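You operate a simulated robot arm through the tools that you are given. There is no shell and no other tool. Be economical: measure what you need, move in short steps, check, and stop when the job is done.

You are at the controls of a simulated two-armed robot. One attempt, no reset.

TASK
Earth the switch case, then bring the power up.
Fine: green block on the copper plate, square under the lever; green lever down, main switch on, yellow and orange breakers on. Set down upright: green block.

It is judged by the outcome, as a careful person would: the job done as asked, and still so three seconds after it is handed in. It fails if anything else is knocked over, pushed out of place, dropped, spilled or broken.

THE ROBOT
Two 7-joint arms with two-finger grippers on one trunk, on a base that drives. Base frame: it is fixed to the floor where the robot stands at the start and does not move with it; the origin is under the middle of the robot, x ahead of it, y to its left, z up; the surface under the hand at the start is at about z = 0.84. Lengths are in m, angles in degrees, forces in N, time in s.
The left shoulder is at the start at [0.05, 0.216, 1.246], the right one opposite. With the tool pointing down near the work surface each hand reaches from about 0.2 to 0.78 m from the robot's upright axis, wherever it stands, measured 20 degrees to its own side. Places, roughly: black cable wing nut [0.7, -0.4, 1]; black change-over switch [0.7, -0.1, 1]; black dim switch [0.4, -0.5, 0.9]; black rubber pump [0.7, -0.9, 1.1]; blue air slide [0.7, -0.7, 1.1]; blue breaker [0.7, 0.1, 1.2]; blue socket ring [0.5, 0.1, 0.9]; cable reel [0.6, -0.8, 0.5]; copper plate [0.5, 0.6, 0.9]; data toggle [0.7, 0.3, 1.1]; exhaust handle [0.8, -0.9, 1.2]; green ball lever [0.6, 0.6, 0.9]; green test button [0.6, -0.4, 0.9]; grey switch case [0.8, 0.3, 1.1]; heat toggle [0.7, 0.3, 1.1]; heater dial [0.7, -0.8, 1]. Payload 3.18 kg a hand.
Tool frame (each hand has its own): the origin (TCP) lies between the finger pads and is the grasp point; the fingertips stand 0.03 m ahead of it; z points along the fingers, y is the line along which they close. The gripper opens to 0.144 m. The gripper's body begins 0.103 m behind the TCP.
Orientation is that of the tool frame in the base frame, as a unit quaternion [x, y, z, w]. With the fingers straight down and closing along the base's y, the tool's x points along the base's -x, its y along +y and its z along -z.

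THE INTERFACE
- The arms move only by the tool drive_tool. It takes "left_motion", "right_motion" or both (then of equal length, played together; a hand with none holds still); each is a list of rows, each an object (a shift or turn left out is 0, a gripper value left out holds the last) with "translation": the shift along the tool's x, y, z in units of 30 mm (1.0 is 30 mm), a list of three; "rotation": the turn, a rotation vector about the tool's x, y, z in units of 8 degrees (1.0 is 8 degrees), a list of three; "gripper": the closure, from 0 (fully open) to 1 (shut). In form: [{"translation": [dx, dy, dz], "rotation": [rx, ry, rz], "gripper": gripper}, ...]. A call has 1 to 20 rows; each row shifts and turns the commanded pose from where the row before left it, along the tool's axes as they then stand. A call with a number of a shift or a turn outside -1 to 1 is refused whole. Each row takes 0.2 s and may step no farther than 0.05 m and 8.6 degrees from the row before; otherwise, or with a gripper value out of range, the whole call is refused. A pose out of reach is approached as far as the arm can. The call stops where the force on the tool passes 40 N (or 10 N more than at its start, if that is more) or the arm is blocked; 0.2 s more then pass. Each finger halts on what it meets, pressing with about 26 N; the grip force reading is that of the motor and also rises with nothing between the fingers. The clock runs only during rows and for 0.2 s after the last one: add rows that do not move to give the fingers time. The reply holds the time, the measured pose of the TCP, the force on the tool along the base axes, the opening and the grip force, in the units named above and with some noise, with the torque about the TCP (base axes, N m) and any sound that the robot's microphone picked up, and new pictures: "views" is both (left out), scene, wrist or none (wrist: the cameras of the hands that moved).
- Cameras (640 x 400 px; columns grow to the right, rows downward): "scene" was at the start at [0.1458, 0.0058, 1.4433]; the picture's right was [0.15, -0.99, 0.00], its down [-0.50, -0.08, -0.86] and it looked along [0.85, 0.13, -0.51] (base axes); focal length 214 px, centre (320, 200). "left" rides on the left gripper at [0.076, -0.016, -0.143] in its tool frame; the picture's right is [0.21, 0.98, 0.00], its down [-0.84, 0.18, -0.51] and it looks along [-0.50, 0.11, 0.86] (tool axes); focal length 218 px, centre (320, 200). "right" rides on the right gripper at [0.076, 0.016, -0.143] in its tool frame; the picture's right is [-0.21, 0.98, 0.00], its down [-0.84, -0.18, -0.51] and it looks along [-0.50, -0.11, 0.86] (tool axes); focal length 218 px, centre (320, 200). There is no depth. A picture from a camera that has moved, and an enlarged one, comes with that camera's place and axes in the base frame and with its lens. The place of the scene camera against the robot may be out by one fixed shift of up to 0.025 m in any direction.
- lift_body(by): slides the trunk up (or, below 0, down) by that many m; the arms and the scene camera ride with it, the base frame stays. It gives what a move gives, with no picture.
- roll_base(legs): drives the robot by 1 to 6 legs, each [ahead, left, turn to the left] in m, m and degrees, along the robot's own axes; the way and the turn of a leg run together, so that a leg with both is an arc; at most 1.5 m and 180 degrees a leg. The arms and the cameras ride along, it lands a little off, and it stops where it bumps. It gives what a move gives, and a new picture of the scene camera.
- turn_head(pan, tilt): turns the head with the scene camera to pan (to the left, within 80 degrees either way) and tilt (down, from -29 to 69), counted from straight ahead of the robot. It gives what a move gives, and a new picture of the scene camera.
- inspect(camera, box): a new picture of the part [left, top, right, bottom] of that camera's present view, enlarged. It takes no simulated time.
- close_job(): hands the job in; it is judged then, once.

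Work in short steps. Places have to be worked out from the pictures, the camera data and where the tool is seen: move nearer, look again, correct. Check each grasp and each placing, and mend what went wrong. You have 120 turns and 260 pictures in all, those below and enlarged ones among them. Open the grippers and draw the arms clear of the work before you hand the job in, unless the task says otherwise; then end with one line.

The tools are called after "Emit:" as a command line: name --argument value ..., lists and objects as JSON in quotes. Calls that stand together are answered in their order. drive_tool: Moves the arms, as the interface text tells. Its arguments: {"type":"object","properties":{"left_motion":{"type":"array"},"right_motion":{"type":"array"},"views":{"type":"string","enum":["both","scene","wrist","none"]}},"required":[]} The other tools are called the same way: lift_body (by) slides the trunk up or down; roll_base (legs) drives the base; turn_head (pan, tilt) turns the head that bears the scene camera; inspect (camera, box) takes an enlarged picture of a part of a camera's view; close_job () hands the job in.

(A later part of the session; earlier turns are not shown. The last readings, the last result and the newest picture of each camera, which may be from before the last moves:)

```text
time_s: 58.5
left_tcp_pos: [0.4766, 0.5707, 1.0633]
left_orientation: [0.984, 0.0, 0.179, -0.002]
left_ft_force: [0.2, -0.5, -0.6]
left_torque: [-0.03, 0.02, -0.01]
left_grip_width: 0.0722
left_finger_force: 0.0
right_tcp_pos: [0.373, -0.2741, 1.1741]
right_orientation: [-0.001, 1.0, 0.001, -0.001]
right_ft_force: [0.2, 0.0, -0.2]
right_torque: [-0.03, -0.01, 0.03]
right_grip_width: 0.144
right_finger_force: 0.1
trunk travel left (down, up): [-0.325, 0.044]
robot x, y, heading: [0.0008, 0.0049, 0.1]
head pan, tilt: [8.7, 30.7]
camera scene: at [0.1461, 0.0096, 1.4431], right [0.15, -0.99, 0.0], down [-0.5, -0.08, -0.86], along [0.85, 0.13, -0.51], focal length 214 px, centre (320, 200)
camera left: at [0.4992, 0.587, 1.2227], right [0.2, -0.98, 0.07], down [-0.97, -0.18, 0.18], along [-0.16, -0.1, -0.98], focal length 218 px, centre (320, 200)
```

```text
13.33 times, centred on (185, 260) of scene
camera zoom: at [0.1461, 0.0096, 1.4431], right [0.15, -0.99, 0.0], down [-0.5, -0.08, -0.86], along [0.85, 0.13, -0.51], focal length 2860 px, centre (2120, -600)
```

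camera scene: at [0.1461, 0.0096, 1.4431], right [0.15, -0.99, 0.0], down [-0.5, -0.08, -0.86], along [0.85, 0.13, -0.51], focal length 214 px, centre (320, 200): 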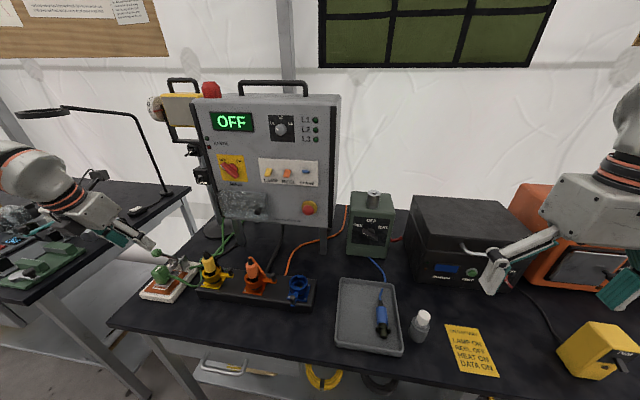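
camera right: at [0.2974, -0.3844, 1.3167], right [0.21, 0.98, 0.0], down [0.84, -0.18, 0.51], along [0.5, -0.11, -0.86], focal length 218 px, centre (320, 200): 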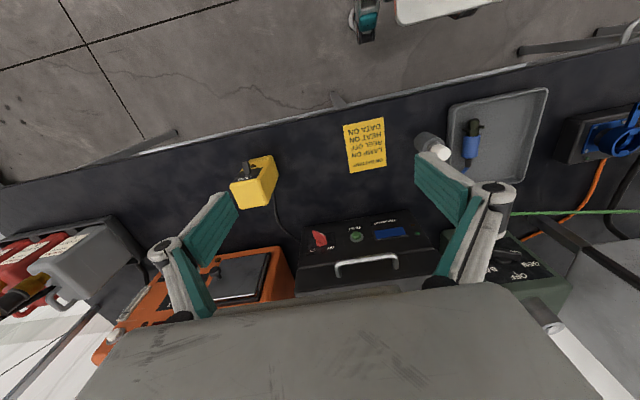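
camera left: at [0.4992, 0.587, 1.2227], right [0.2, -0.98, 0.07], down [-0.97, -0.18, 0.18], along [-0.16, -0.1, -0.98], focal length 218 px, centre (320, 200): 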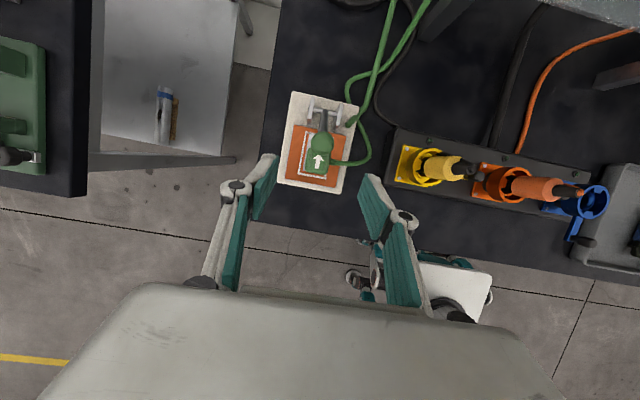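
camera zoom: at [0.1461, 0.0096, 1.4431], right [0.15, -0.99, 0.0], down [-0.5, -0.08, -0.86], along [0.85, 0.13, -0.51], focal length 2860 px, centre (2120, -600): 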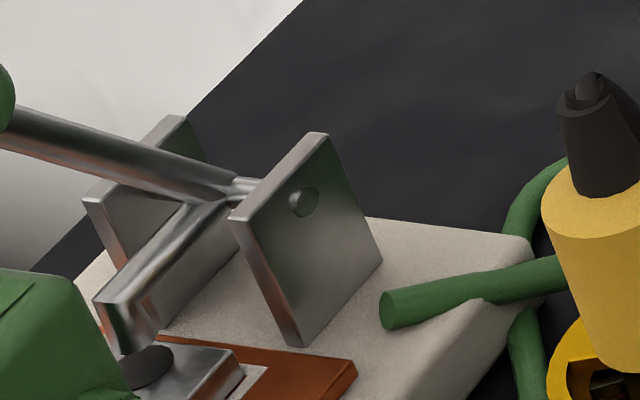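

The lever stays over and the nose sits on the foot's contact. Next the panel: I zoom on main switch and breakers.

Emit:
inspect --camera "scene" --box '[255, 150, 325, 195]'

Emit:
inspect --camera "scene" --box '[210, 145, 255, 195]'

```text
8.89 times, centred on (290, 172) of scene
camera zoom: at [0.1461, 0.0096, 1.4431], right [0.15, -0.99, 0.0], down [-0.5, -0.08, -0.86], along [0.85, 0.13, -0.51], focal length 1906 px, centre (587, 444)
```

zoom: 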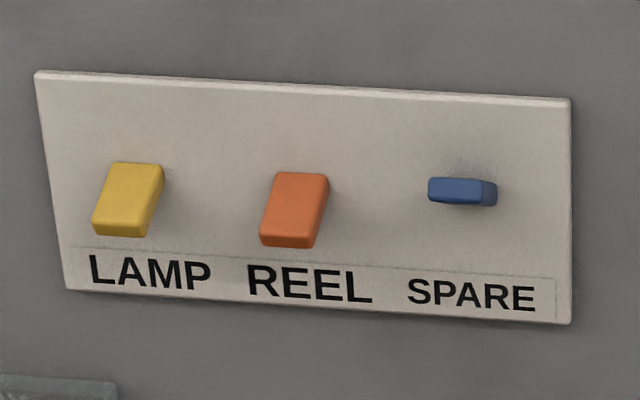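

```text
8.00 times, centred on (232, 170) of scene
camera zoom: at [0.1461, 0.0096, 1.4431], right [0.15, -0.99, 0.0], down [-0.5, -0.08, -0.86], along [0.85, 0.13, -0.51], focal length 1716 px, centre (1020, 440)
```

zoom: 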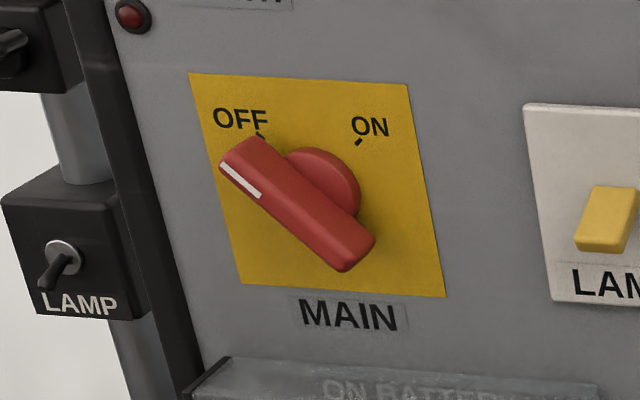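

Breakers: blue points up (on), yellow and orange point down (off). Main handle runs upper-left to lower-right near (0.71, 0.373, 1.165). I raise a little and swing the left hand to point forward.

Emit:
drive_tool --left_motion '[{"translation": [0, 0, -1], "rotation": [0, 0.5, 0]}, {"rotation": [0, 1, 0]}, {"rotation": [0, 1, 0]}, {"rotation": [0, 1, 0]}, {"rotation": [0, 1, 0]}, {"rotation": [0, 1, 0]}, {"rotation": [0, 1, 0]}, {"rotation": [0, 1, 0]}, {"rotation": [0, 1, 0]}, {"rotation": [0, 0.2, 0]}, {}]' --views "both"

```text
time_s: 60.9
left_tcp_pos: [0.466, 0.5706, 1.0917]
left_orientation: [0.705, 0.0, 0.71, -0.004]
left_ft_force: [-0.1, 1.3, -0.2]
left_torque: [-0.01, -0.03, 0.0]
left_grip_width: 0.0721
left_finger_force: 0.0
right_tcp_pos: [0.3734, -0.2739, 1.1749]
right_orientation: [-0.001, 1.0, 0.001, 0.0]
right_ft_force: [0.4, 0.9, 0.5]
right_torque: [-0.04, 0.01, 0.01]
right_grip_width: 0.144
right_finger_force: 0.1
trunk travel left (down, up): [-0.325, 0.044]
robot x, y, heading: [0.0011, 0.0051, 0.5]
head pan, tilt: [8.7, 30.7]
camera scene: at [0.1448, 0.0094, 1.4434], right [0.15, -0.99, 0.0], down [-0.5, -0.08, -0.86], along [0.85, 0.13, -0.51], focal length 214 px, centre (320, 200)
camera left: at [0.3236, 0.5867, 1.1664], right [0.0, -0.98, 0.2], down [-0.5, -0.18, -0.85], along [0.87, -0.1, -0.49], focal length 218 px, centre (320, 200)
```

scene: 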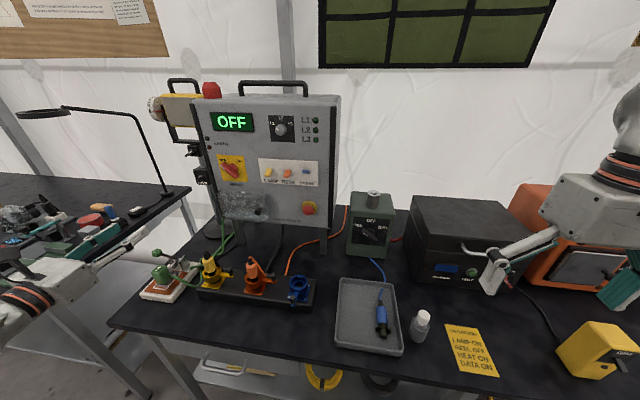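
left: 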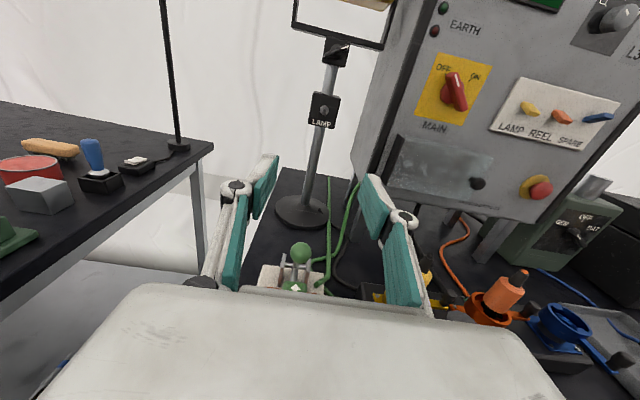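

Emit:
drive_tool --left_motion '[{"translation": [1, 0, 0]}, {"translation": [1, 0, 0]}, {"translation": [1, 1, 0]}, {"translation": [0.3, 1, 0]}, {"translation": [0, 1, 0.5]}, {"translation": [0, 1, 0.5]}, {"translation": [0, 1, 0.5]}, {"translation": [0, 1, 0.5]}, {}]' --views "both"

```text
time_s: 62.9
left_tcp_pos: [0.509, 0.4702, 1.2]
left_orientation: [0.705, -0.001, 0.709, -0.002]
left_ft_force: [-0.6, 0.1, 0.1]
left_torque: [0.01, 0.01, 0.03]
left_grip_width: 0.0719
left_finger_force: 0.1
left hand out of reach, approached as far as the arm can: row 5, 6, 7, 8
right_tcp_pos: [0.3728, -0.2749, 1.1728]
right_orientation: [0.001, 1.0, 0.001, 0.0]
right_ft_force: [-0.8, 0.2, 0.9]
right_torque: [0.01, -0.01, 0.02]
right_grip_width: 0.144
right_finger_force: 0.0
trunk travel left (down, up): [-0.325, 0.044]
robot x, y, heading: [-0.0003, -0.0006, -0.1]
head pan, tilt: [8.7, 30.7]
camera scene: at [0.145, 0.0094, 1.4433], right [0.15, -0.99, 0.0], down [-0.5, -0.08, -0.86], along [0.85, 0.13, -0.51], focal length 214 px, centre (320, 200)
camera left: at [0.3664, 0.4869, 1.2752], right [0.0, -0.98, 0.2], down [-0.5, -0.18, -0.85], along [0.86, -0.1, -0.49], focal length 218 px, centre (320, 200)
```

scene: 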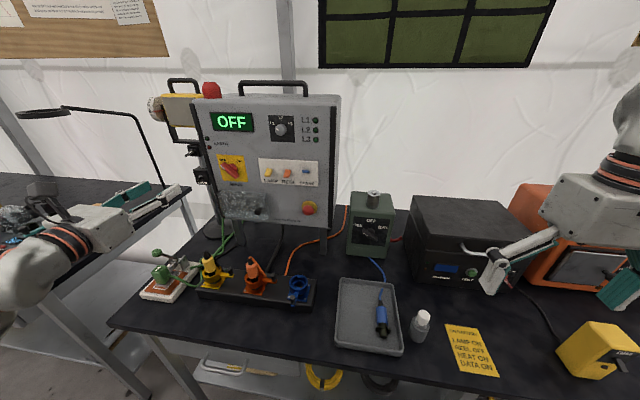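
left: 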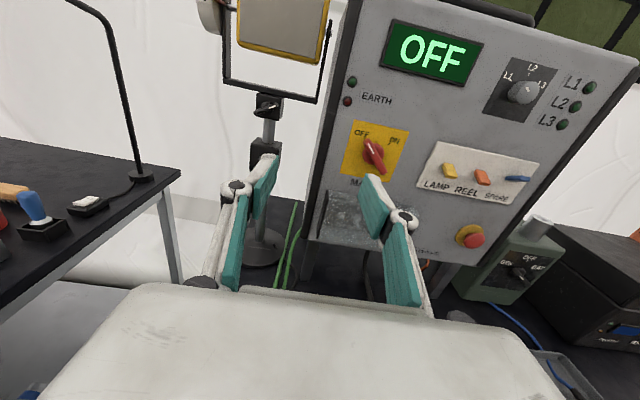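

The arm is folded too tightly inboard; I slide the base right 0.2 m so the panel lies ahead of the left hand.

Emit:
roll_base --legs '[[0, -0.18, 0]]'

Emit:
inspect --camera "left" --box '[0, 0, 640, 400]'

```text
time_s: 65.1
left_tcp_pos: [0.5095, 0.2912, 1.2018]
left_orientation: [0.705, -0.002, 0.709, -0.001]
left_ft_force: [0.4, -0.3, 0.5]
left_torque: [-0.01, 0.02, -0.01]
left_grip_width: 0.0721
left_finger_force: 0.0
right_tcp_pos: [0.3739, -0.4529, 1.1729]
right_orientation: [0.001, 1.0, 0.001, 0.0]
right_ft_force: [-0.7, 0.8, 0.6]
right_torque: [0.01, -0.03, 0.01]
right_grip_width: 0.1439
right_finger_force: 0.0
trunk travel left (down, up): [-0.325, 0.044]
robot x, y, heading: [0.0018, -0.178, 0.2]
head pan, tilt: [8.7, 30.7]
camera scene: at [0.1456, -0.1698, 1.4433], right [0.15, -0.99, 0.0], down [-0.5, -0.08, -0.86], along [0.85, 0.13, -0.51], focal length 214 px, centre (320, 200)
```

scene: 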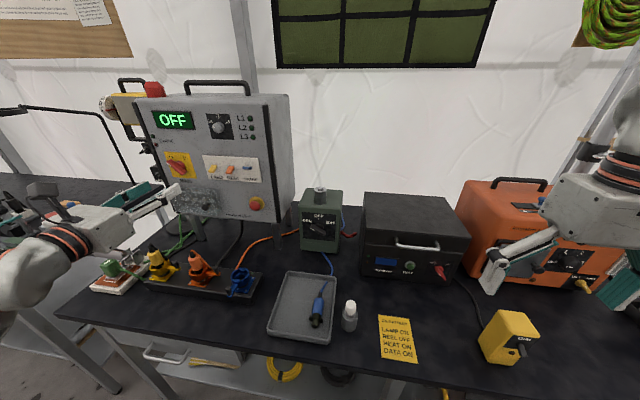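

```text
1.00 times, centred on (320, 200) of left (not enlarged: the box is as wide or as high as the picture)
camera zoom: at [0.3669, 0.3079, 1.2752], right [0.0, -0.98, 0.2], down [-0.5, -0.18, -0.85], along [0.86, -0.1, -0.49], focal length 218 px, centre (320, 200)
```

zoom: 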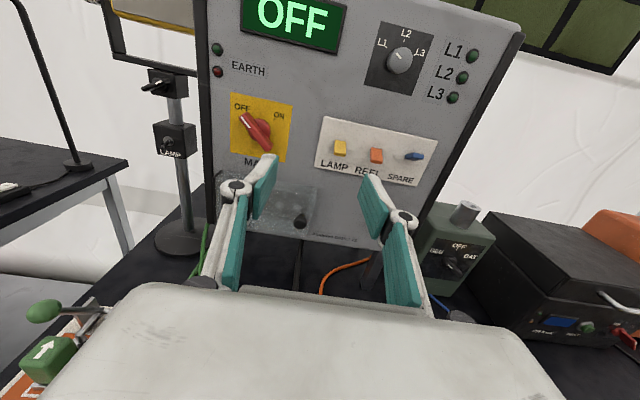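

Emit:
inspect --camera "left" --box '[220, 80, 310, 170]'

Emit:
inspect --camera "left" --box '[310, 110, 450, 190]'

```text
4.44 times, centred on (265, 125) of left
camera zoom: at [0.3669, 0.3079, 1.2752], right [0.0, -0.98, 0.2], down [-0.5, -0.18, -0.85], along [0.86, -0.1, -0.49], focal length 970 px, centre (564, 533)
```

zoom: 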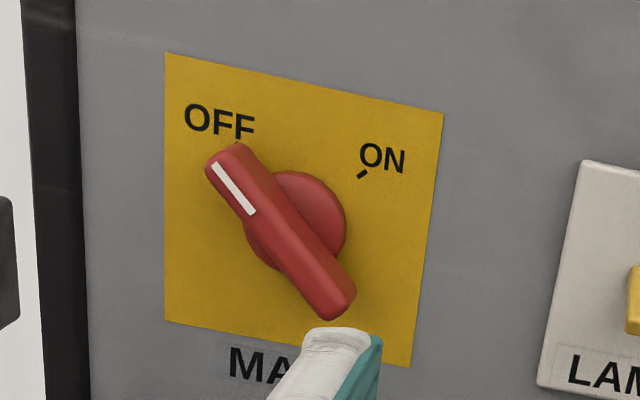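

```text
4.57 times, centred on (380, 150) of left
camera zoom: at [0.3669, 0.3079, 1.2752], right [0.0, -0.98, 0.2], down [-0.5, -0.18, -0.85], along [0.86, -0.1, -0.49], focal length 998 px, centre (46, 429)
```

zoom: 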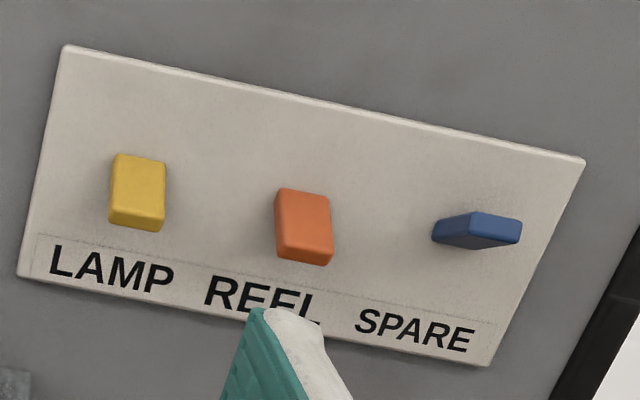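

Panel faces −x exactly; the main switch axis is at about (panel x≈0.71, y 0.385, z 1.182), bar at 45°. I move in front of it with a standoff and take a second view for depth.

Emit:
drive_tool --left_motion '[{"translation": [-0.2, -0.8, 0]}, {"translation": [-0.2, -0.8, 0]}, {"translation": [-0.2, -0.8, 0]}, {"translation": [0, -0.7, 0]}, {"translation": [0, 0, 1]}, {"translation": [0, 0, 1]}, {}]' --views "wrist"

Emit:
inspect --camera "left" --box '[260, 60, 420, 160]'

```text
time_s: 66.7
left_tcp_pos: [0.5685, 0.3835, 1.1831]
left_orientation: [0.705, -0.002, 0.709, -0.001]
left_ft_force: [0.1, -0.7, -0.2]
left_torque: [0.0, 0.01, -0.01]
left_grip_width: 0.0719
left_finger_force: 0.0
right_tcp_pos: [0.3737, -0.4536, 1.174]
right_orientation: [0.0, 1.0, 0.001, 0.0]
right_ft_force: [0.0, -1.8, 0.5]
right_torque: [-0.02, -0.01, -0.03]
right_grip_width: 0.1439
right_finger_force: 0.0
trunk travel left (down, up): [-0.325, 0.044]
robot x, y, heading: [0.0025, -0.1771, 0.1]
head pan, tilt: [8.7, 30.7]
camera left: at [0.4275, 0.4002, 1.2578], right [0.0, -0.98, 0.2], down [-0.5, -0.18, -0.85], along [0.86, -0.1, -0.49], focal length 218 px, centre (320, 200)
```

left: 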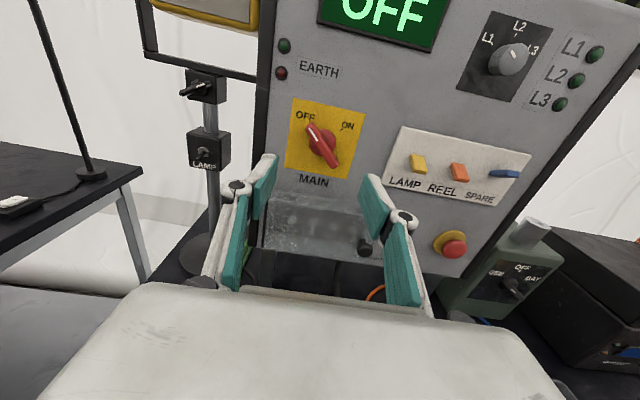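

```text
4.00 times, centred on (340, 110) of left
camera zoom: at [0.4275, 0.4002, 1.2578], right [0.0, -0.98, 0.2], down [-0.5, -0.18, -0.85], along [0.86, -0.1, -0.49], focal length 873 px, centre (240, 560)
```

zoom: 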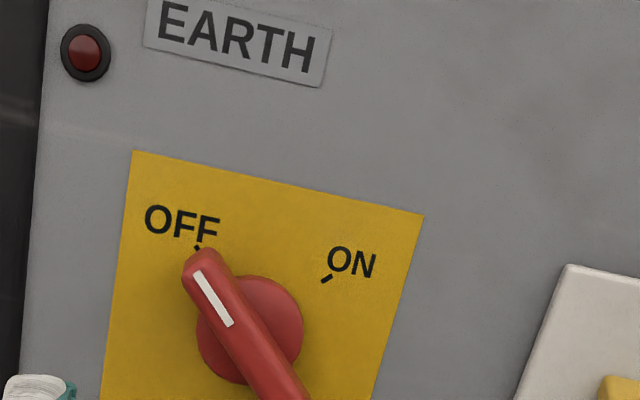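

Stereo gives panel x ≈ 0.702 and switch axis (y 0.383, z 1.1855). I rotate the gripper −45° so it closes across the bar, narrow the opening, and move to a short standoff.

Emit:
drive_tool --left_motion '[{"translation": [0.08, 0, 0.6], "gripper": 0.65}, {"translation": [0, 0, 0.6]}, {"rotation": [0, 0, -1]}, {"rotation": [0, 0, -1]}, {"rotation": [0, 0, -1]}, {"rotation": [0, 0, -1]}, {"rotation": [0, 0, -1]}, {"rotation": [0, 0, -0.7]}, {}]' --views "both"

Emit:
inspect --camera "left" --box '[240, 80, 400, 240]'

```text
time_s: 68.7
left_tcp_pos: [0.5893, 0.3938, 1.1947]
left_orientation: [0.651, 0.272, 0.654, 0.274]
left_ft_force: [0.4, 0.5, -1.4]
left_torque: [0.01, 0.02, 0.03]
left_grip_width: 0.0505
left_finger_force: 0.0
left hand out of reach, approached as far as the arm can: row 1, 2
right_tcp_pos: [0.373, -0.4539, 1.1735]
right_orientation: [0.0, 1.0, 0.0, -0.001]
right_ft_force: [0.6, 0.2, 0.8]
right_torque: [-0.02, -0.03, 0.02]
right_grip_width: 0.1439
right_finger_force: 0.1
trunk travel left (down, up): [-0.325, 0.044]
robot x, y, heading: [-0.0004, -0.171, 0.1]
head pan, tilt: [8.7, 30.7]
camera scene: at [0.1456, -0.1693, 1.4433], right [0.15, -0.99, 0.0], down [-0.5, -0.08, -0.86], along [0.85, 0.13, -0.51], focal length 214 px, centre (320, 200)
camera left: at [0.4492, 0.4601, 1.2338], right [0.0, -0.54, 0.84], down [-0.51, -0.73, -0.47], along [0.86, -0.43, -0.27], focal length 218 px, centre (320, 200)
```

scene: 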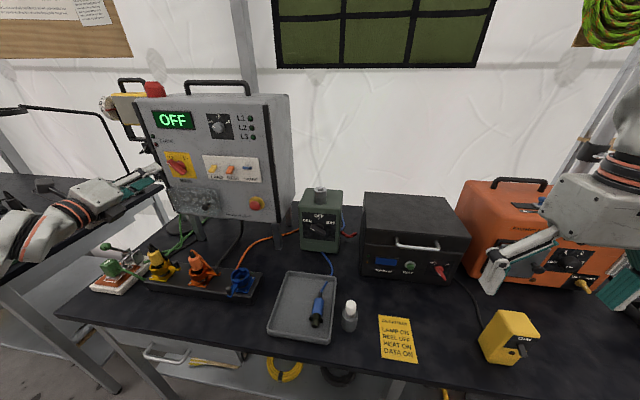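
left: 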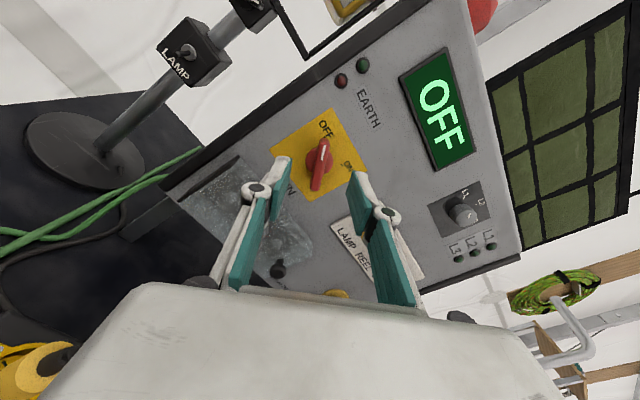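

```text
2.50 times, centred on (320, 160) of left
camera zoom: at [0.4492, 0.4601, 1.2338], right [0.0, -0.54, 0.84], down [-0.51, -0.73, -0.47], along [0.86, -0.43, -0.27], focal length 546 px, centre (320, 300)
```

zoom: 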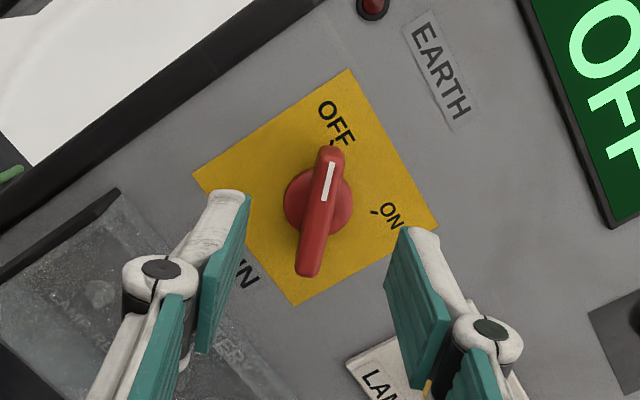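

The arm hits a limit before reaching the panel. I turn the head to see the left arm's posture.

Emit:
turn_head --pan 55 --tilt 25

```text
time_s: 69.8
left_tcp_pos: [0.5905, 0.3941, 1.1937]
left_orientation: [0.65, 0.272, 0.654, 0.274]
left_ft_force: [-0.1, -0.2, -0.2]
left_torque: [-0.04, 0.01, 0.02]
left_grip_width: 0.0503
left_finger_force: 0.1
right_tcp_pos: [0.3741, -0.4538, 1.1748]
right_orientation: [0.0, 1.0, 0.001, 0.0]
right_ft_force: [0.1, -0.2, -0.2]
right_torque: [-0.03, -0.03, -0.01]
right_grip_width: 0.1441
right_finger_force: 0.1
trunk travel left (down, up): [-0.325, 0.044]
robot x, y, heading: [0.0002, -0.1721, 0.1]
head pan, tilt: [55.0, 25.0]
camera scene: at [0.1092, -0.1076, 1.4523], right [0.82, -0.57, 0.0], down [-0.24, -0.35, -0.91], along [0.52, 0.74, -0.42], focal length 214 px, centre (320, 200)
```

scene: 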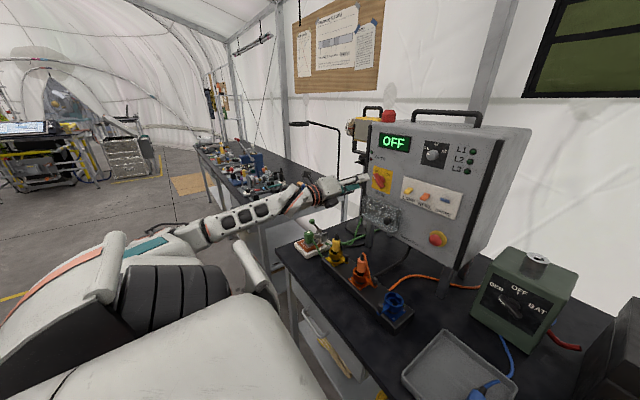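

The arm is near its stretch limit. I back the hand off 9 cm, then drive the base forward so the switch comes within reach.

Emit:
drive_tool --left_motion '[{"translation": [0, 0, -1]}, {"translation": [0, 0, -1]}, {"translation": [0, 0, -1]}, {}]' --views "none"

Emit:
roll_base --legs '[[0.06, 0, 0]]'

Emit:
roll_base --legs '[[0.04, 0, 0]]'

```text
time_s: 70.8
left_tcp_pos: [0.5002, 0.3931, 1.1919]
left_orientation: [0.651, 0.271, 0.654, 0.272]
left_ft_force: [-0.1, 0.4, -0.8]
left_torque: [0.0, 0.01, 0.0]
left_grip_width: 0.0503
left_finger_force: 0.0
right_tcp_pos: [0.3734, -0.4532, 1.1737]
right_orientation: [0.001, 1.0, 0.001, -0.001]
right_ft_force: [0.5, 0.2, 0.0]
right_torque: [0.01, 0.01, -0.01]
right_grip_width: 0.1441
right_finger_force: 0.1
trunk travel left (down, up): [-0.325, 0.044]
robot x, y, heading: [-0.0015, -0.1757, -0.1]
head pan, tilt: [55.0, 25.0]
```

```text
time_s: 71.8
left_tcp_pos: [0.5603, 0.3936, 1.1913]
left_orientation: [0.652, 0.272, 0.654, 0.272]
left_ft_force: [0.3, -0.4, -0.1]
left_torque: [-0.03, 0.0, 0.01]
left_grip_width: 0.0506
left_finger_force: 0.0
right_tcp_pos: [0.4343, -0.4533, 1.1739]
right_orientation: [0.0, 1.0, 0.001, -0.001]
right_ft_force: [0.0, -0.1, 0.0]
right_torque: [0.0, 0.06, 0.03]
right_grip_width: 0.1438
right_finger_force: 0.1
trunk travel left (down, up): [-0.325, 0.044]
robot x, y, heading: [0.0605, -0.1767, -0.2]
head pan, tilt: [55.0, 25.0]
camera scene: at [0.1701, -0.1074, 1.4522], right [0.82, -0.57, 0.0], down [-0.24, -0.35, -0.91], along [0.52, 0.74, -0.42], focal length 214 px, centre (320, 200)
```

scene: 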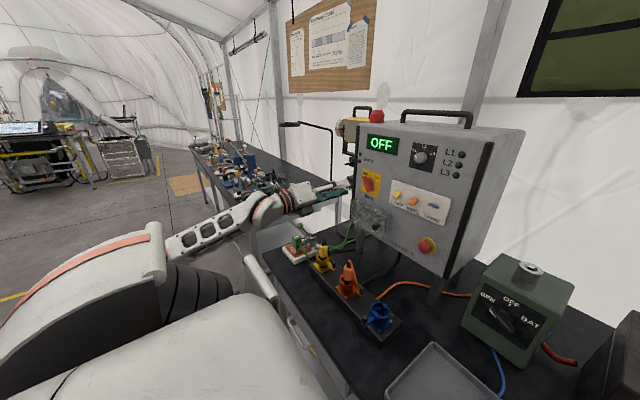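

```text
time_s: 72.7
left_tcp_pos: [0.6007, 0.3938, 1.1912]
left_orientation: [0.651, 0.272, 0.654, 0.272]
left_ft_force: [1.1, -0.5, -0.2]
left_torque: [-0.02, -0.01, 0.0]
left_grip_width: 0.0506
left_finger_force: 0.1
right_tcp_pos: [0.4745, -0.453, 1.1733]
right_orientation: [-0.001, 1.0, 0.001, -0.001]
right_ft_force: [-0.1, 0.5, -0.7]
right_torque: [-0.01, 0.12, -0.03]
right_grip_width: 0.144
right_finger_force: 0.1
trunk travel left (down, up): [-0.325, 0.044]
robot x, y, heading: [0.0983, -0.1788, 0.2]
head pan, tilt: [55.0, 25.0]
camera scene: at [0.2104, -0.1072, 1.4521], right [0.82, -0.57, 0.0], down [-0.24, -0.35, -0.91], along [0.52, 0.74, -0.42], focal length 214 px, centre (320, 200)
```

scene: 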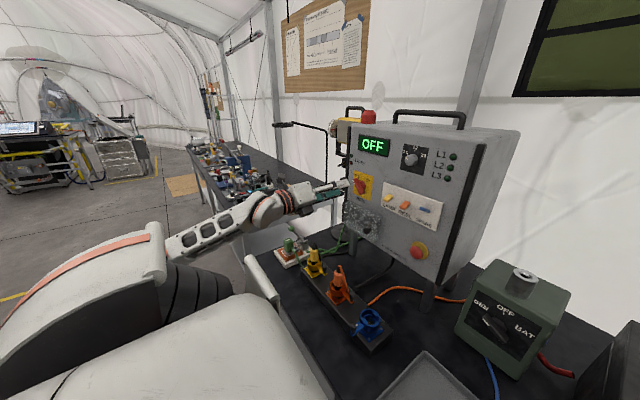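

Emit:
drive_tool --left_motion '[{"translation": [-0.39, 0.12, 0]}, {"translation": [0, 0, 0.7]}, {}]' --views "wrist"

Emit:
inspect --camera "left" --box '[240, 100, 400, 240]'

```text
time_s: 73.5
left_tcp_pos: [0.6196, 0.3832, 1.1875]
left_orientation: [0.651, 0.273, 0.654, 0.272]
left_ft_force: [-0.3, -0.2, 0.0]
left_torque: [0.0, 0.04, 0.02]
left_grip_width: 0.0503
left_finger_force: 0.1
right_tcp_pos: [0.4718, -0.4531, 1.1733]
right_orientation: [0.0, 1.0, 0.0, 0.0]
right_ft_force: [-0.6, -0.6, 0.7]
right_torque: [-0.01, -0.02, -0.01]
right_grip_width: 0.1439
right_finger_force: 0.0
trunk travel left (down, up): [-0.325, 0.044]
robot x, y, heading: [0.0981, -0.1772, 0.2]
head pan, tilt: [55.0, 25.0]
camera left: at [0.4777, 0.4494, 1.2275], right [0.0, -0.54, 0.84], down [-0.5, -0.73, -0.47], along [0.86, -0.43, -0.27], focal length 218 px, centre (320, 200)
```

left: 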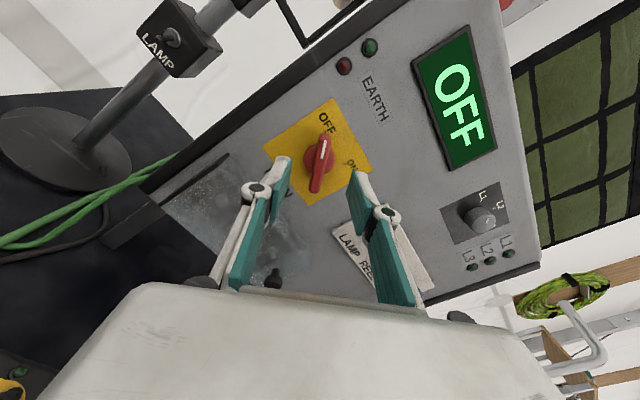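

```text
2.86 times, centred on (320, 170) of left
camera zoom: at [0.4777, 0.4494, 1.2275], right [0.0, -0.54, 0.84], down [-0.5, -0.73, -0.47], along [0.86, -0.43, -0.27], focal length 624 px, centre (320, 286)
```

zoom: 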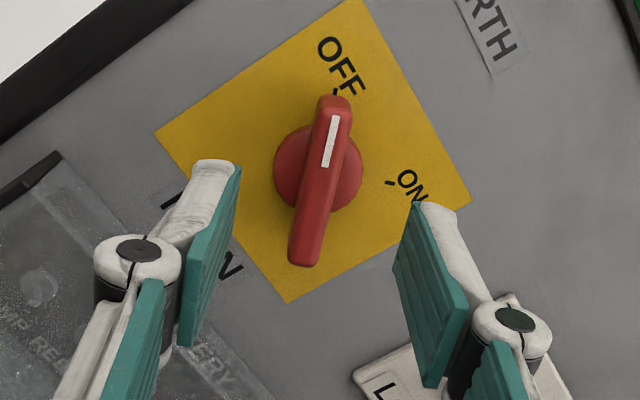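

Fingers straddle the bar well. I advance 4 cm.

Emit:
drive_tool --left_motion '[{"translation": [-0.12, 0, 0.6]}, {"translation": [0, 0, 0.5]}, {"translation": [0, 0, 0.25]}, {}]' --views "wrist"

Emit:
inspect --camera "left" --box '[240, 100, 400, 240]'

```text
time_s: 74.5
left_tcp_pos: [0.6609, 0.3806, 1.1847]
left_orientation: [0.651, 0.272, 0.654, 0.274]
left_ft_force: [0.5, 0.1, 0.2]
left_torque: [0.01, -0.01, 0.01]
left_grip_width: 0.0505
left_finger_force: 0.0
right_tcp_pos: [0.4717, -0.4527, 1.1752]
right_orientation: [0.0, 1.0, 0.001, 0.0]
right_ft_force: [0.7, 0.0, -0.8]
right_torque: [-0.01, 0.0, -0.01]
right_grip_width: 0.1439
right_finger_force: 0.0
trunk travel left (down, up): [-0.325, 0.044]
robot x, y, heading: [0.0986, -0.1738, 0.1]
head pan, tilt: [55.0, 25.0]
camera left: at [0.5193, 0.4473, 1.2251], right [0.0, -0.54, 0.84], down [-0.51, -0.73, -0.47], along [0.86, -0.43, -0.27], focal length 218 px, centre (320, 200)
```

left: 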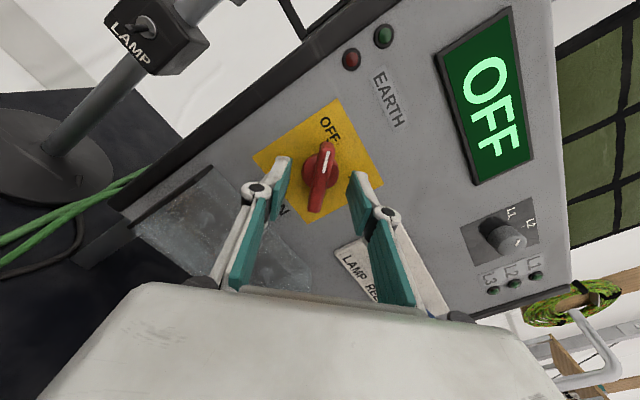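

```text
2.86 times, centred on (320, 170) of left
camera zoom: at [0.5193, 0.4473, 1.2251], right [0.0, -0.54, 0.84], down [-0.51, -0.73, -0.47], along [0.86, -0.43, -0.27], focal length 624 px, centre (320, 286)
```

zoom: 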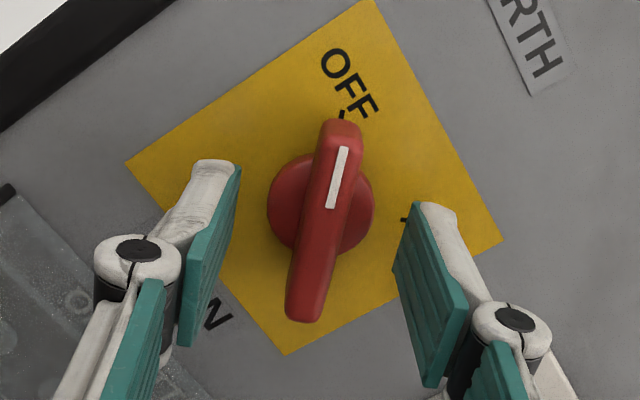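

Emit:
drive_tool --left_motion '[{"translation": [0, 0.05, 0.13]}, {"gripper": 0.8}, {"gripper": 1}, {}, {}]' --views "wrist"

Emit:
inspect --camera "left" --box '[240, 100, 400, 240]'

```text
time_s: 75.7
left_tcp_pos: [0.6647, 0.3809, 1.1845]
left_orientation: [0.651, 0.273, 0.654, 0.273]
left_ft_force: [-0.3, 2.5, -3.1]
left_torque: [0.24, 0.02, 0.23]
left_grip_width: 0.0119
left_finger_force: 42.1
right_tcp_pos: [0.4724, -0.4514, 1.1739]
right_orientation: [-0.001, 1.0, 0.001, 0.0]
right_ft_force: [0.3, 0.7, -0.1]
right_torque: [0.02, 0.01, 0.0]
right_grip_width: 0.1441
right_finger_force: 0.1
trunk travel left (down, up): [-0.325, 0.044]
robot x, y, heading: [0.0993, -0.1736, -0.0]
head pan, tilt: [55.0, 25.0]
camera left: at [0.5231, 0.4469, 1.2254], right [0.0, -0.54, 0.84], down [-0.51, -0.73, -0.47], along [0.86, -0.43, -0.27], focal length 218 px, centre (320, 200)
```

left: 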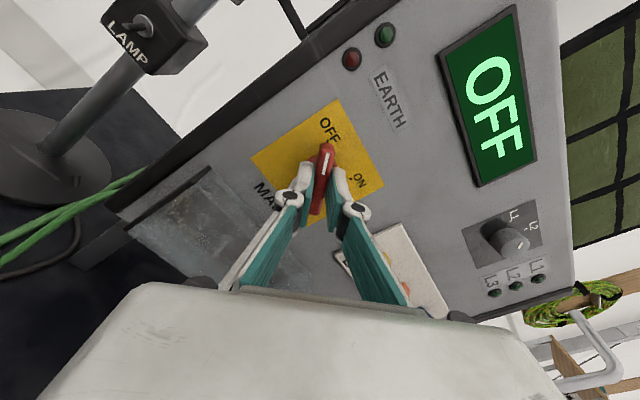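

```text
2.86 times, centred on (320, 170) of left
camera zoom: at [0.5231, 0.4469, 1.2254], right [0.0, -0.54, 0.84], down [-0.51, -0.73, -0.47], along [0.86, -0.43, -0.27], focal length 624 px, centre (320, 286)
```

zoom: 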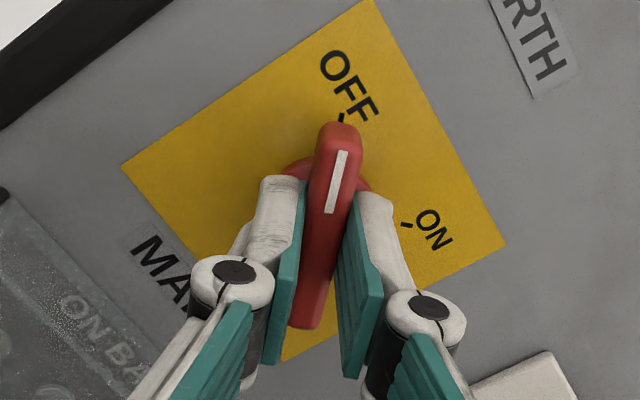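

Firm grip on the bar (11.9 mm). I turn clockwise, half the way first.

Emit:
drive_tool --left_motion '[{"rotation": [0, 0, 0.8]}, {"rotation": [0, 0, 0.8]}, {"rotation": [0, 0, 0.8]}, {"rotation": [0, 0, 0.8]}, {"rotation": [0, 0, 0.8]}, {"rotation": [0, 0, 0.8]}, {}]' --views "wrist"

```text
time_s: 77.3
left_tcp_pos: [0.6646, 0.3798, 1.1852]
left_orientation: [0.704, 0.042, 0.707, 0.043]
left_ft_force: [-0.6, 4.1, -5.3]
left_torque: [-0.01, 0.32, 0.09]
left_grip_width: 0.0118
left_finger_force: 42.1
right_tcp_pos: [0.4728, -0.4515, 1.1748]
right_orientation: [0.001, 1.0, 0.0, 0.0]
right_ft_force: [0.8, 1.0, -0.6]
right_torque: [0.01, 0.0, 0.02]
right_grip_width: 0.1439
right_finger_force: 0.0
trunk travel left (down, up): [-0.325, 0.044]
robot x, y, heading: [0.1, -0.1771, -0.0]
head pan, tilt: [55.0, 25.0]
camera left: at [0.523, 0.4065, 1.2571], right [0.0, -0.95, 0.32], down [-0.5, -0.28, -0.82], along [0.86, -0.16, -0.48], focal length 218 px, centre (320, 200)
```

left: 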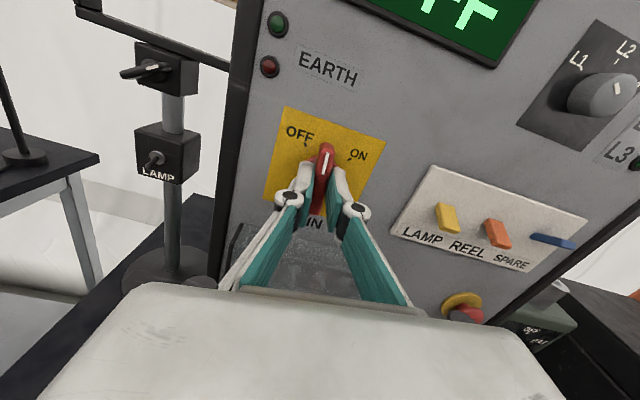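

The bar turns smoothly (now almost upright). I turn the remaining ~50°.

Emit:
drive_tool --left_motion '[{"rotation": [0, 0, 0.8]}, {"rotation": [0, 0, 0.8]}, {"rotation": [0, 0, 0.8]}, {"rotation": [0, 0, 0.8]}, {"rotation": [0, 0, 0.8]}, {"rotation": [0, 0, 0.8]}, {"rotation": [0, 0, 0.8]}, {"rotation": [0, 0, 0.8]}, {}]' --views "both"

Emit:
inspect --camera "left" --box '[220, 60, 420, 240]'

```text
time_s: 79.3
left_tcp_pos: [0.6646, 0.3811, 1.1843]
left_orientation: [0.654, -0.266, 0.656, -0.267]
left_ft_force: [0.2, 5.2, -4.9]
left_torque: [0.04, -0.38, -0.34]
left_grip_width: 0.0115
left_finger_force: 42.3
right_tcp_pos: [0.4726, -0.4522, 1.173]
right_orientation: [0.0, 1.0, 0.0, 0.0]
right_ft_force: [-0.9, -0.4, -0.2]
right_torque: [0.02, -0.01, -0.02]
right_grip_width: 0.144
right_finger_force: 0.0
trunk travel left (down, up): [-0.325, 0.044]
robot x, y, heading: [0.1, -0.1737, -0.0]
head pan, tilt: [55.0, 25.0]
camera scene: at [0.2082, -0.1062, 1.4522], right [0.82, -0.57, 0.0], down [-0.24, -0.35, -0.91], along [0.52, 0.74, -0.42], focal length 214 px, centre (320, 200)
camera left: at [0.523, 0.3393, 1.2493], right [0.0, -0.85, -0.53], down [-0.5, 0.46, -0.73], along [0.86, 0.27, -0.43], focal length 218 px, centre (320, 200)
```

scene: 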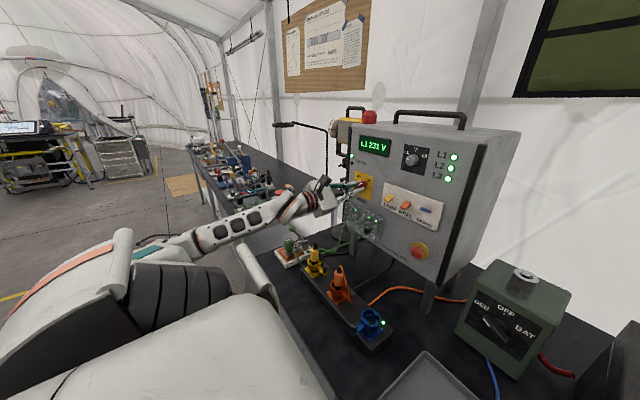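
left: 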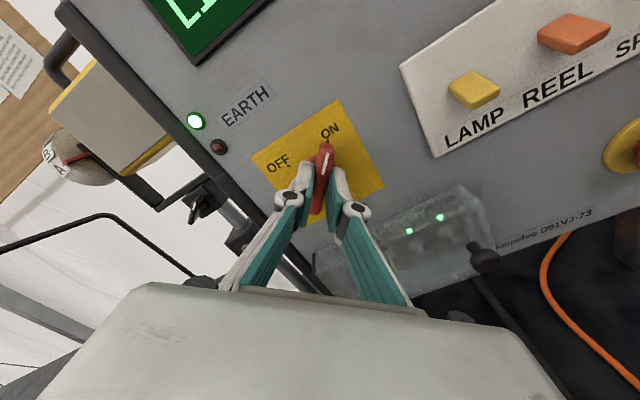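

```text
2.22 times, centred on (320, 150) of left
camera zoom: at [0.523, 0.3393, 1.2493], right [0.0, -0.85, -0.53], down [-0.5, 0.46, -0.73], along [0.86, 0.27, -0.43], focal length 485 px, centre (320, 311)
```

zoom: 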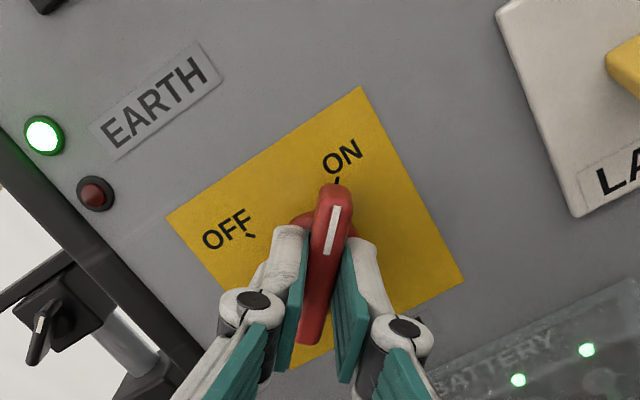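

Power is up: EARTH lamp green, display "L1 231 V", phases lit. I open the fingers and back straight off.

Emit:
drive_tool --left_motion '[{"gripper": 0.8}, {"gripper": 0.7}, {"translation": [0, 0, -0.6]}, {"translation": [0, 0, -1]}, {"translation": [0, 0, -0.8]}, {"rotation": [0, 0, -1]}, {"rotation": [0, 0, -1]}, {"rotation": [0, 0, -1]}, {"rotation": [0, 0, -1]}, {"rotation": [0, 0, -1]}, {"rotation": [0, 0, -0.5], "gripper": 1}, {"gripper": 1}, {}]' --views "wrist"

Emit:
inspect --camera "left" --box '[380, 120, 600, 260]'

```text
time_s: 82.1
left_tcp_pos: [0.5922, 0.3787, 1.1862]
left_orientation: [0.706, 0.0, 0.708, -0.001]
left_ft_force: [-0.8, 0.0, 0.3]
left_torque: [-0.01, -0.02, 0.02]
left_grip_width: 0.0
left_finger_force: 25.9
right_tcp_pos: [0.4732, -0.4533, 1.1742]
right_orientation: [0.0, 1.0, 0.001, 0.0]
right_ft_force: [0.0, 0.3, 0.1]
right_torque: [0.0, -0.01, -0.01]
right_grip_width: 0.1441
right_finger_force: 0.1
trunk travel left (down, up): [-0.325, 0.044]
robot x, y, heading: [0.0979, -0.1767, 0.2]
head pan, tilt: [55.0, 25.0]
camera left: at [0.4504, 0.3962, 1.2601], right [0.0, -0.98, 0.21], down [-0.5, -0.18, -0.85], along [0.86, -0.1, -0.49], focal length 218 px, centre (320, 200)
```

left: 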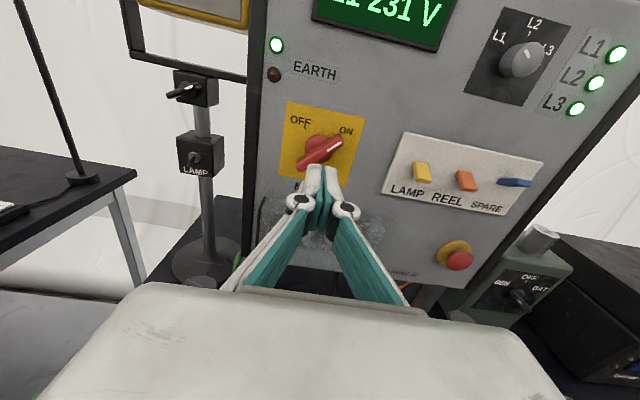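

```text
2.86 times, centred on (490, 190) of left
camera zoom: at [0.4504, 0.3962, 1.2601], right [0.0, -0.98, 0.21], down [-0.5, -0.18, -0.85], along [0.86, -0.1, -0.49], focal length 624 px, centre (-166, 229)
```

zoom: 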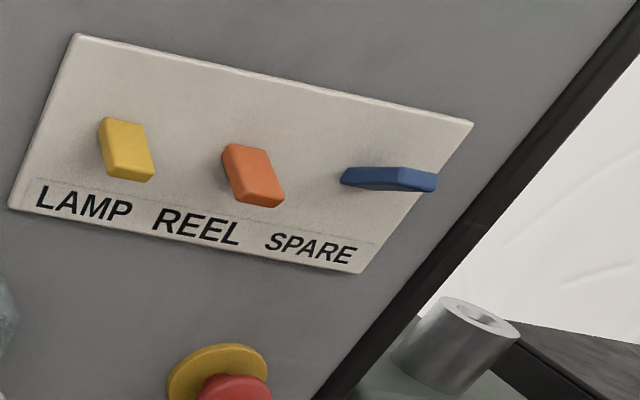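

Yellow lever tip ≈ (0.675, 0.260, 1.180), orange ≈ (0.675, 0.204, 1.180), both pointing down. I slide the base 0.12 m right so the closed fingertips face the yellow one.

Emit:
roll_base --legs '[[0, -0.12, 0]]'

Emit:
inspect --camera "left" --box '[200, 60, 460, 220]'

```text
time_s: 83.8
left_tcp_pos: [0.5919, 0.2583, 1.1851]
left_orientation: [0.705, -0.002, 0.709, -0.002]
left_ft_force: [0.7, 0.0, 0.3]
left_torque: [0.0, 0.01, 0.06]
left_grip_width: 0.0001
left_finger_force: 25.9
right_tcp_pos: [0.4731, -0.5734, 1.1745]
right_orientation: [-0.002, 1.0, 0.0, -0.001]
right_ft_force: [0.2, -0.3, -0.1]
right_torque: [0.01, 0.02, -0.06]
right_grip_width: 0.1439
right_finger_force: 0.1
trunk travel left (down, up): [-0.325, 0.044]
robot x, y, heading: [0.0992, -0.293, 0.1]
head pan, tilt: [55.0, 25.0]
camera scene: at [0.2082, -0.2269, 1.4523], right [0.82, -0.57, 0.0], down [-0.24, -0.35, -0.91], along [0.52, 0.74, -0.42], focal length 214 px, centre (320, 200)
```

scene: 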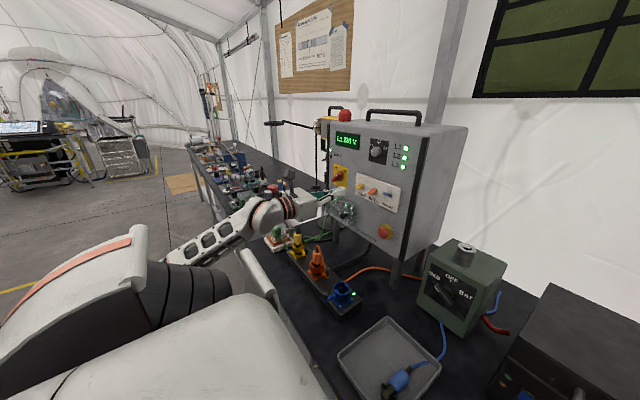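

```text
2.46 times, centred on (330, 140) of left
camera zoom: at [0.4507, 0.2766, 1.2604], right [0.0, -0.98, 0.2], down [-0.5, -0.18, -0.85], along [0.86, -0.1, -0.49], focal length 537 px, centre (295, 348)
```

zoom: 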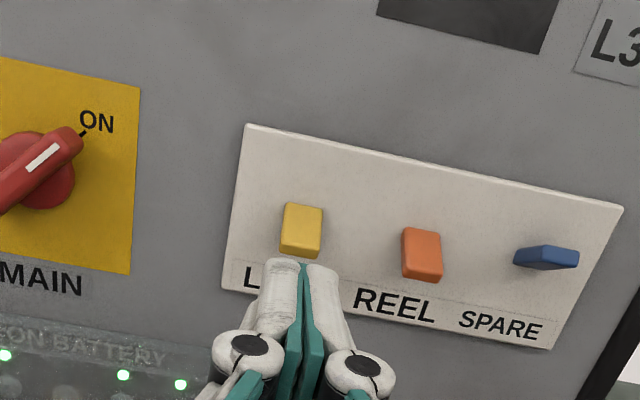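

Emit:
drive_tool --left_motion '[{"translation": [-0.5, 0, 0]}, {"translation": [-0.5, 0, 0]}, {"translation": [0, 0, 0.8]}, {"translation": [0, 0, 0.8]}, {"translation": [0, 0, 0.6]}, {}]' --views "wrist"

Emit:
inspect --camera "left" --box '[220, 80, 420, 220]'

```text
time_s: 85.2
left_tcp_pos: [0.6581, 0.2609, 1.1556]
left_orientation: [0.705, -0.002, 0.709, -0.001]
left_ft_force: [-0.1, -0.3, -0.1]
left_torque: [0.0, 0.01, -0.02]
left_grip_width: 0.0
left_finger_force: 26.0
right_tcp_pos: [0.4727, -0.5733, 1.1743]
right_orientation: [-0.001, 1.0, 0.002, 0.0]
right_ft_force: [-0.6, 0.1, 0.1]
right_torque: [0.02, 0.01, 0.02]
right_grip_width: 0.1438
right_finger_force: 0.1
trunk travel left (down, up): [-0.325, 0.044]
robot x, y, heading: [0.0963, -0.2945, 0.1]
head pan, tilt: [55.0, 25.0]
camera left: at [0.5164, 0.2777, 1.2302], right [0.0, -0.98, 0.2], down [-0.5, -0.18, -0.85], along [0.86, -0.1, -0.49], focal length 218 px, centre (320, 200)
```

left: 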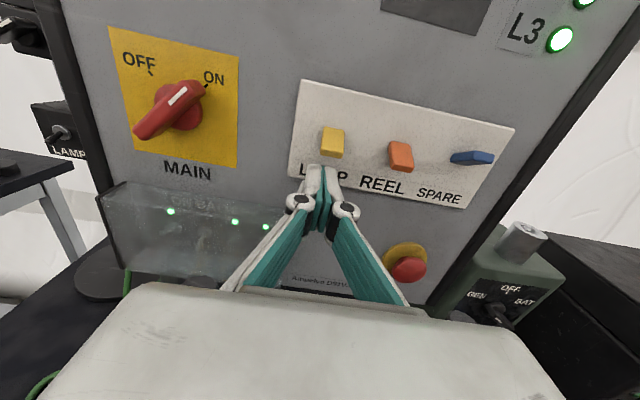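

```text
2.86 times, centred on (320, 150) of left
camera zoom: at [0.5164, 0.2777, 1.2302], right [0.0, -0.98, 0.2], down [-0.5, -0.18, -0.85], along [0.86, -0.1, -0.49], focal length 624 px, centre (320, 343)
```

zoom: 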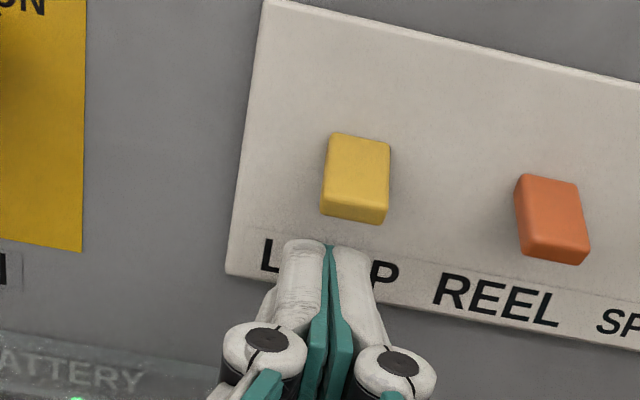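

Fingertips are under the yellow lever. I push up.

Emit:
drive_tool --left_motion '[{"translation": [0.3, 0.05, 0]}, {"translation": [0.3, 0, 0]}, {"translation": [0.3, 0, 0]}, {"translation": [0.25, 0, 0]}, {}]' --views "wrist"

Emit:
inspect --camera "left" --box '[220, 80, 420, 220]'

```text
time_s: 86.4
left_tcp_pos: [0.6586, 0.2602, 1.1821]
left_orientation: [0.71, 0.001, 0.704, 0.002]
left_ft_force: [-18.3, -8.2, -36.0]
left_torque: [0.21, 0.73, 0.0]
left_grip_width: 0.0061
left_finger_force: 30.6
right_tcp_pos: [0.4734, -0.5705, 1.174]
right_orientation: [-0.001, 1.0, -0.001, 0.0]
right_ft_force: [-0.3, 0.2, -0.2]
right_torque: [0.01, -0.04, -0.01]
right_grip_width: 0.144
right_finger_force: 0.1
trunk travel left (down, up): [-0.325, 0.044]
robot x, y, heading: [0.0983, -0.2948, 0.2]
head pan, tilt: [55.0, 25.0]
camera left: at [0.5176, 0.2768, 1.2589], right [0.0, -0.98, 0.21], down [-0.52, -0.18, -0.84], along [0.86, -0.11, -0.5], focal length 218 px, centre (320, 200)
```

left: 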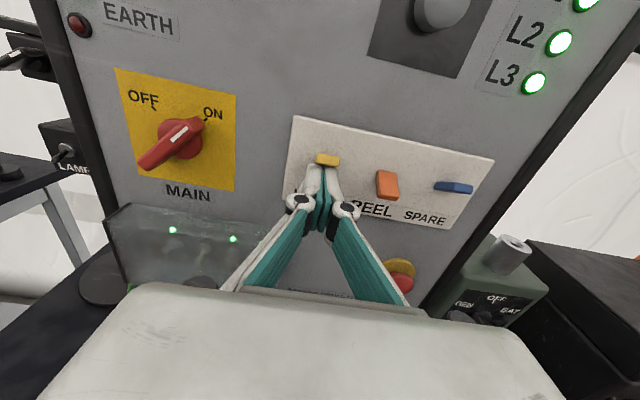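

```text
2.86 times, centred on (320, 150) of left
camera zoom: at [0.5176, 0.2768, 1.2589], right [0.0, -0.98, 0.21], down [-0.52, -0.18, -0.84], along [0.86, -0.11, -0.5], focal length 624 px, centre (320, 343)
```

zoom: 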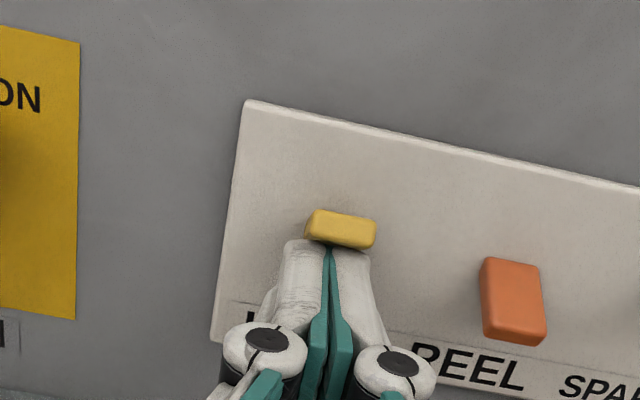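

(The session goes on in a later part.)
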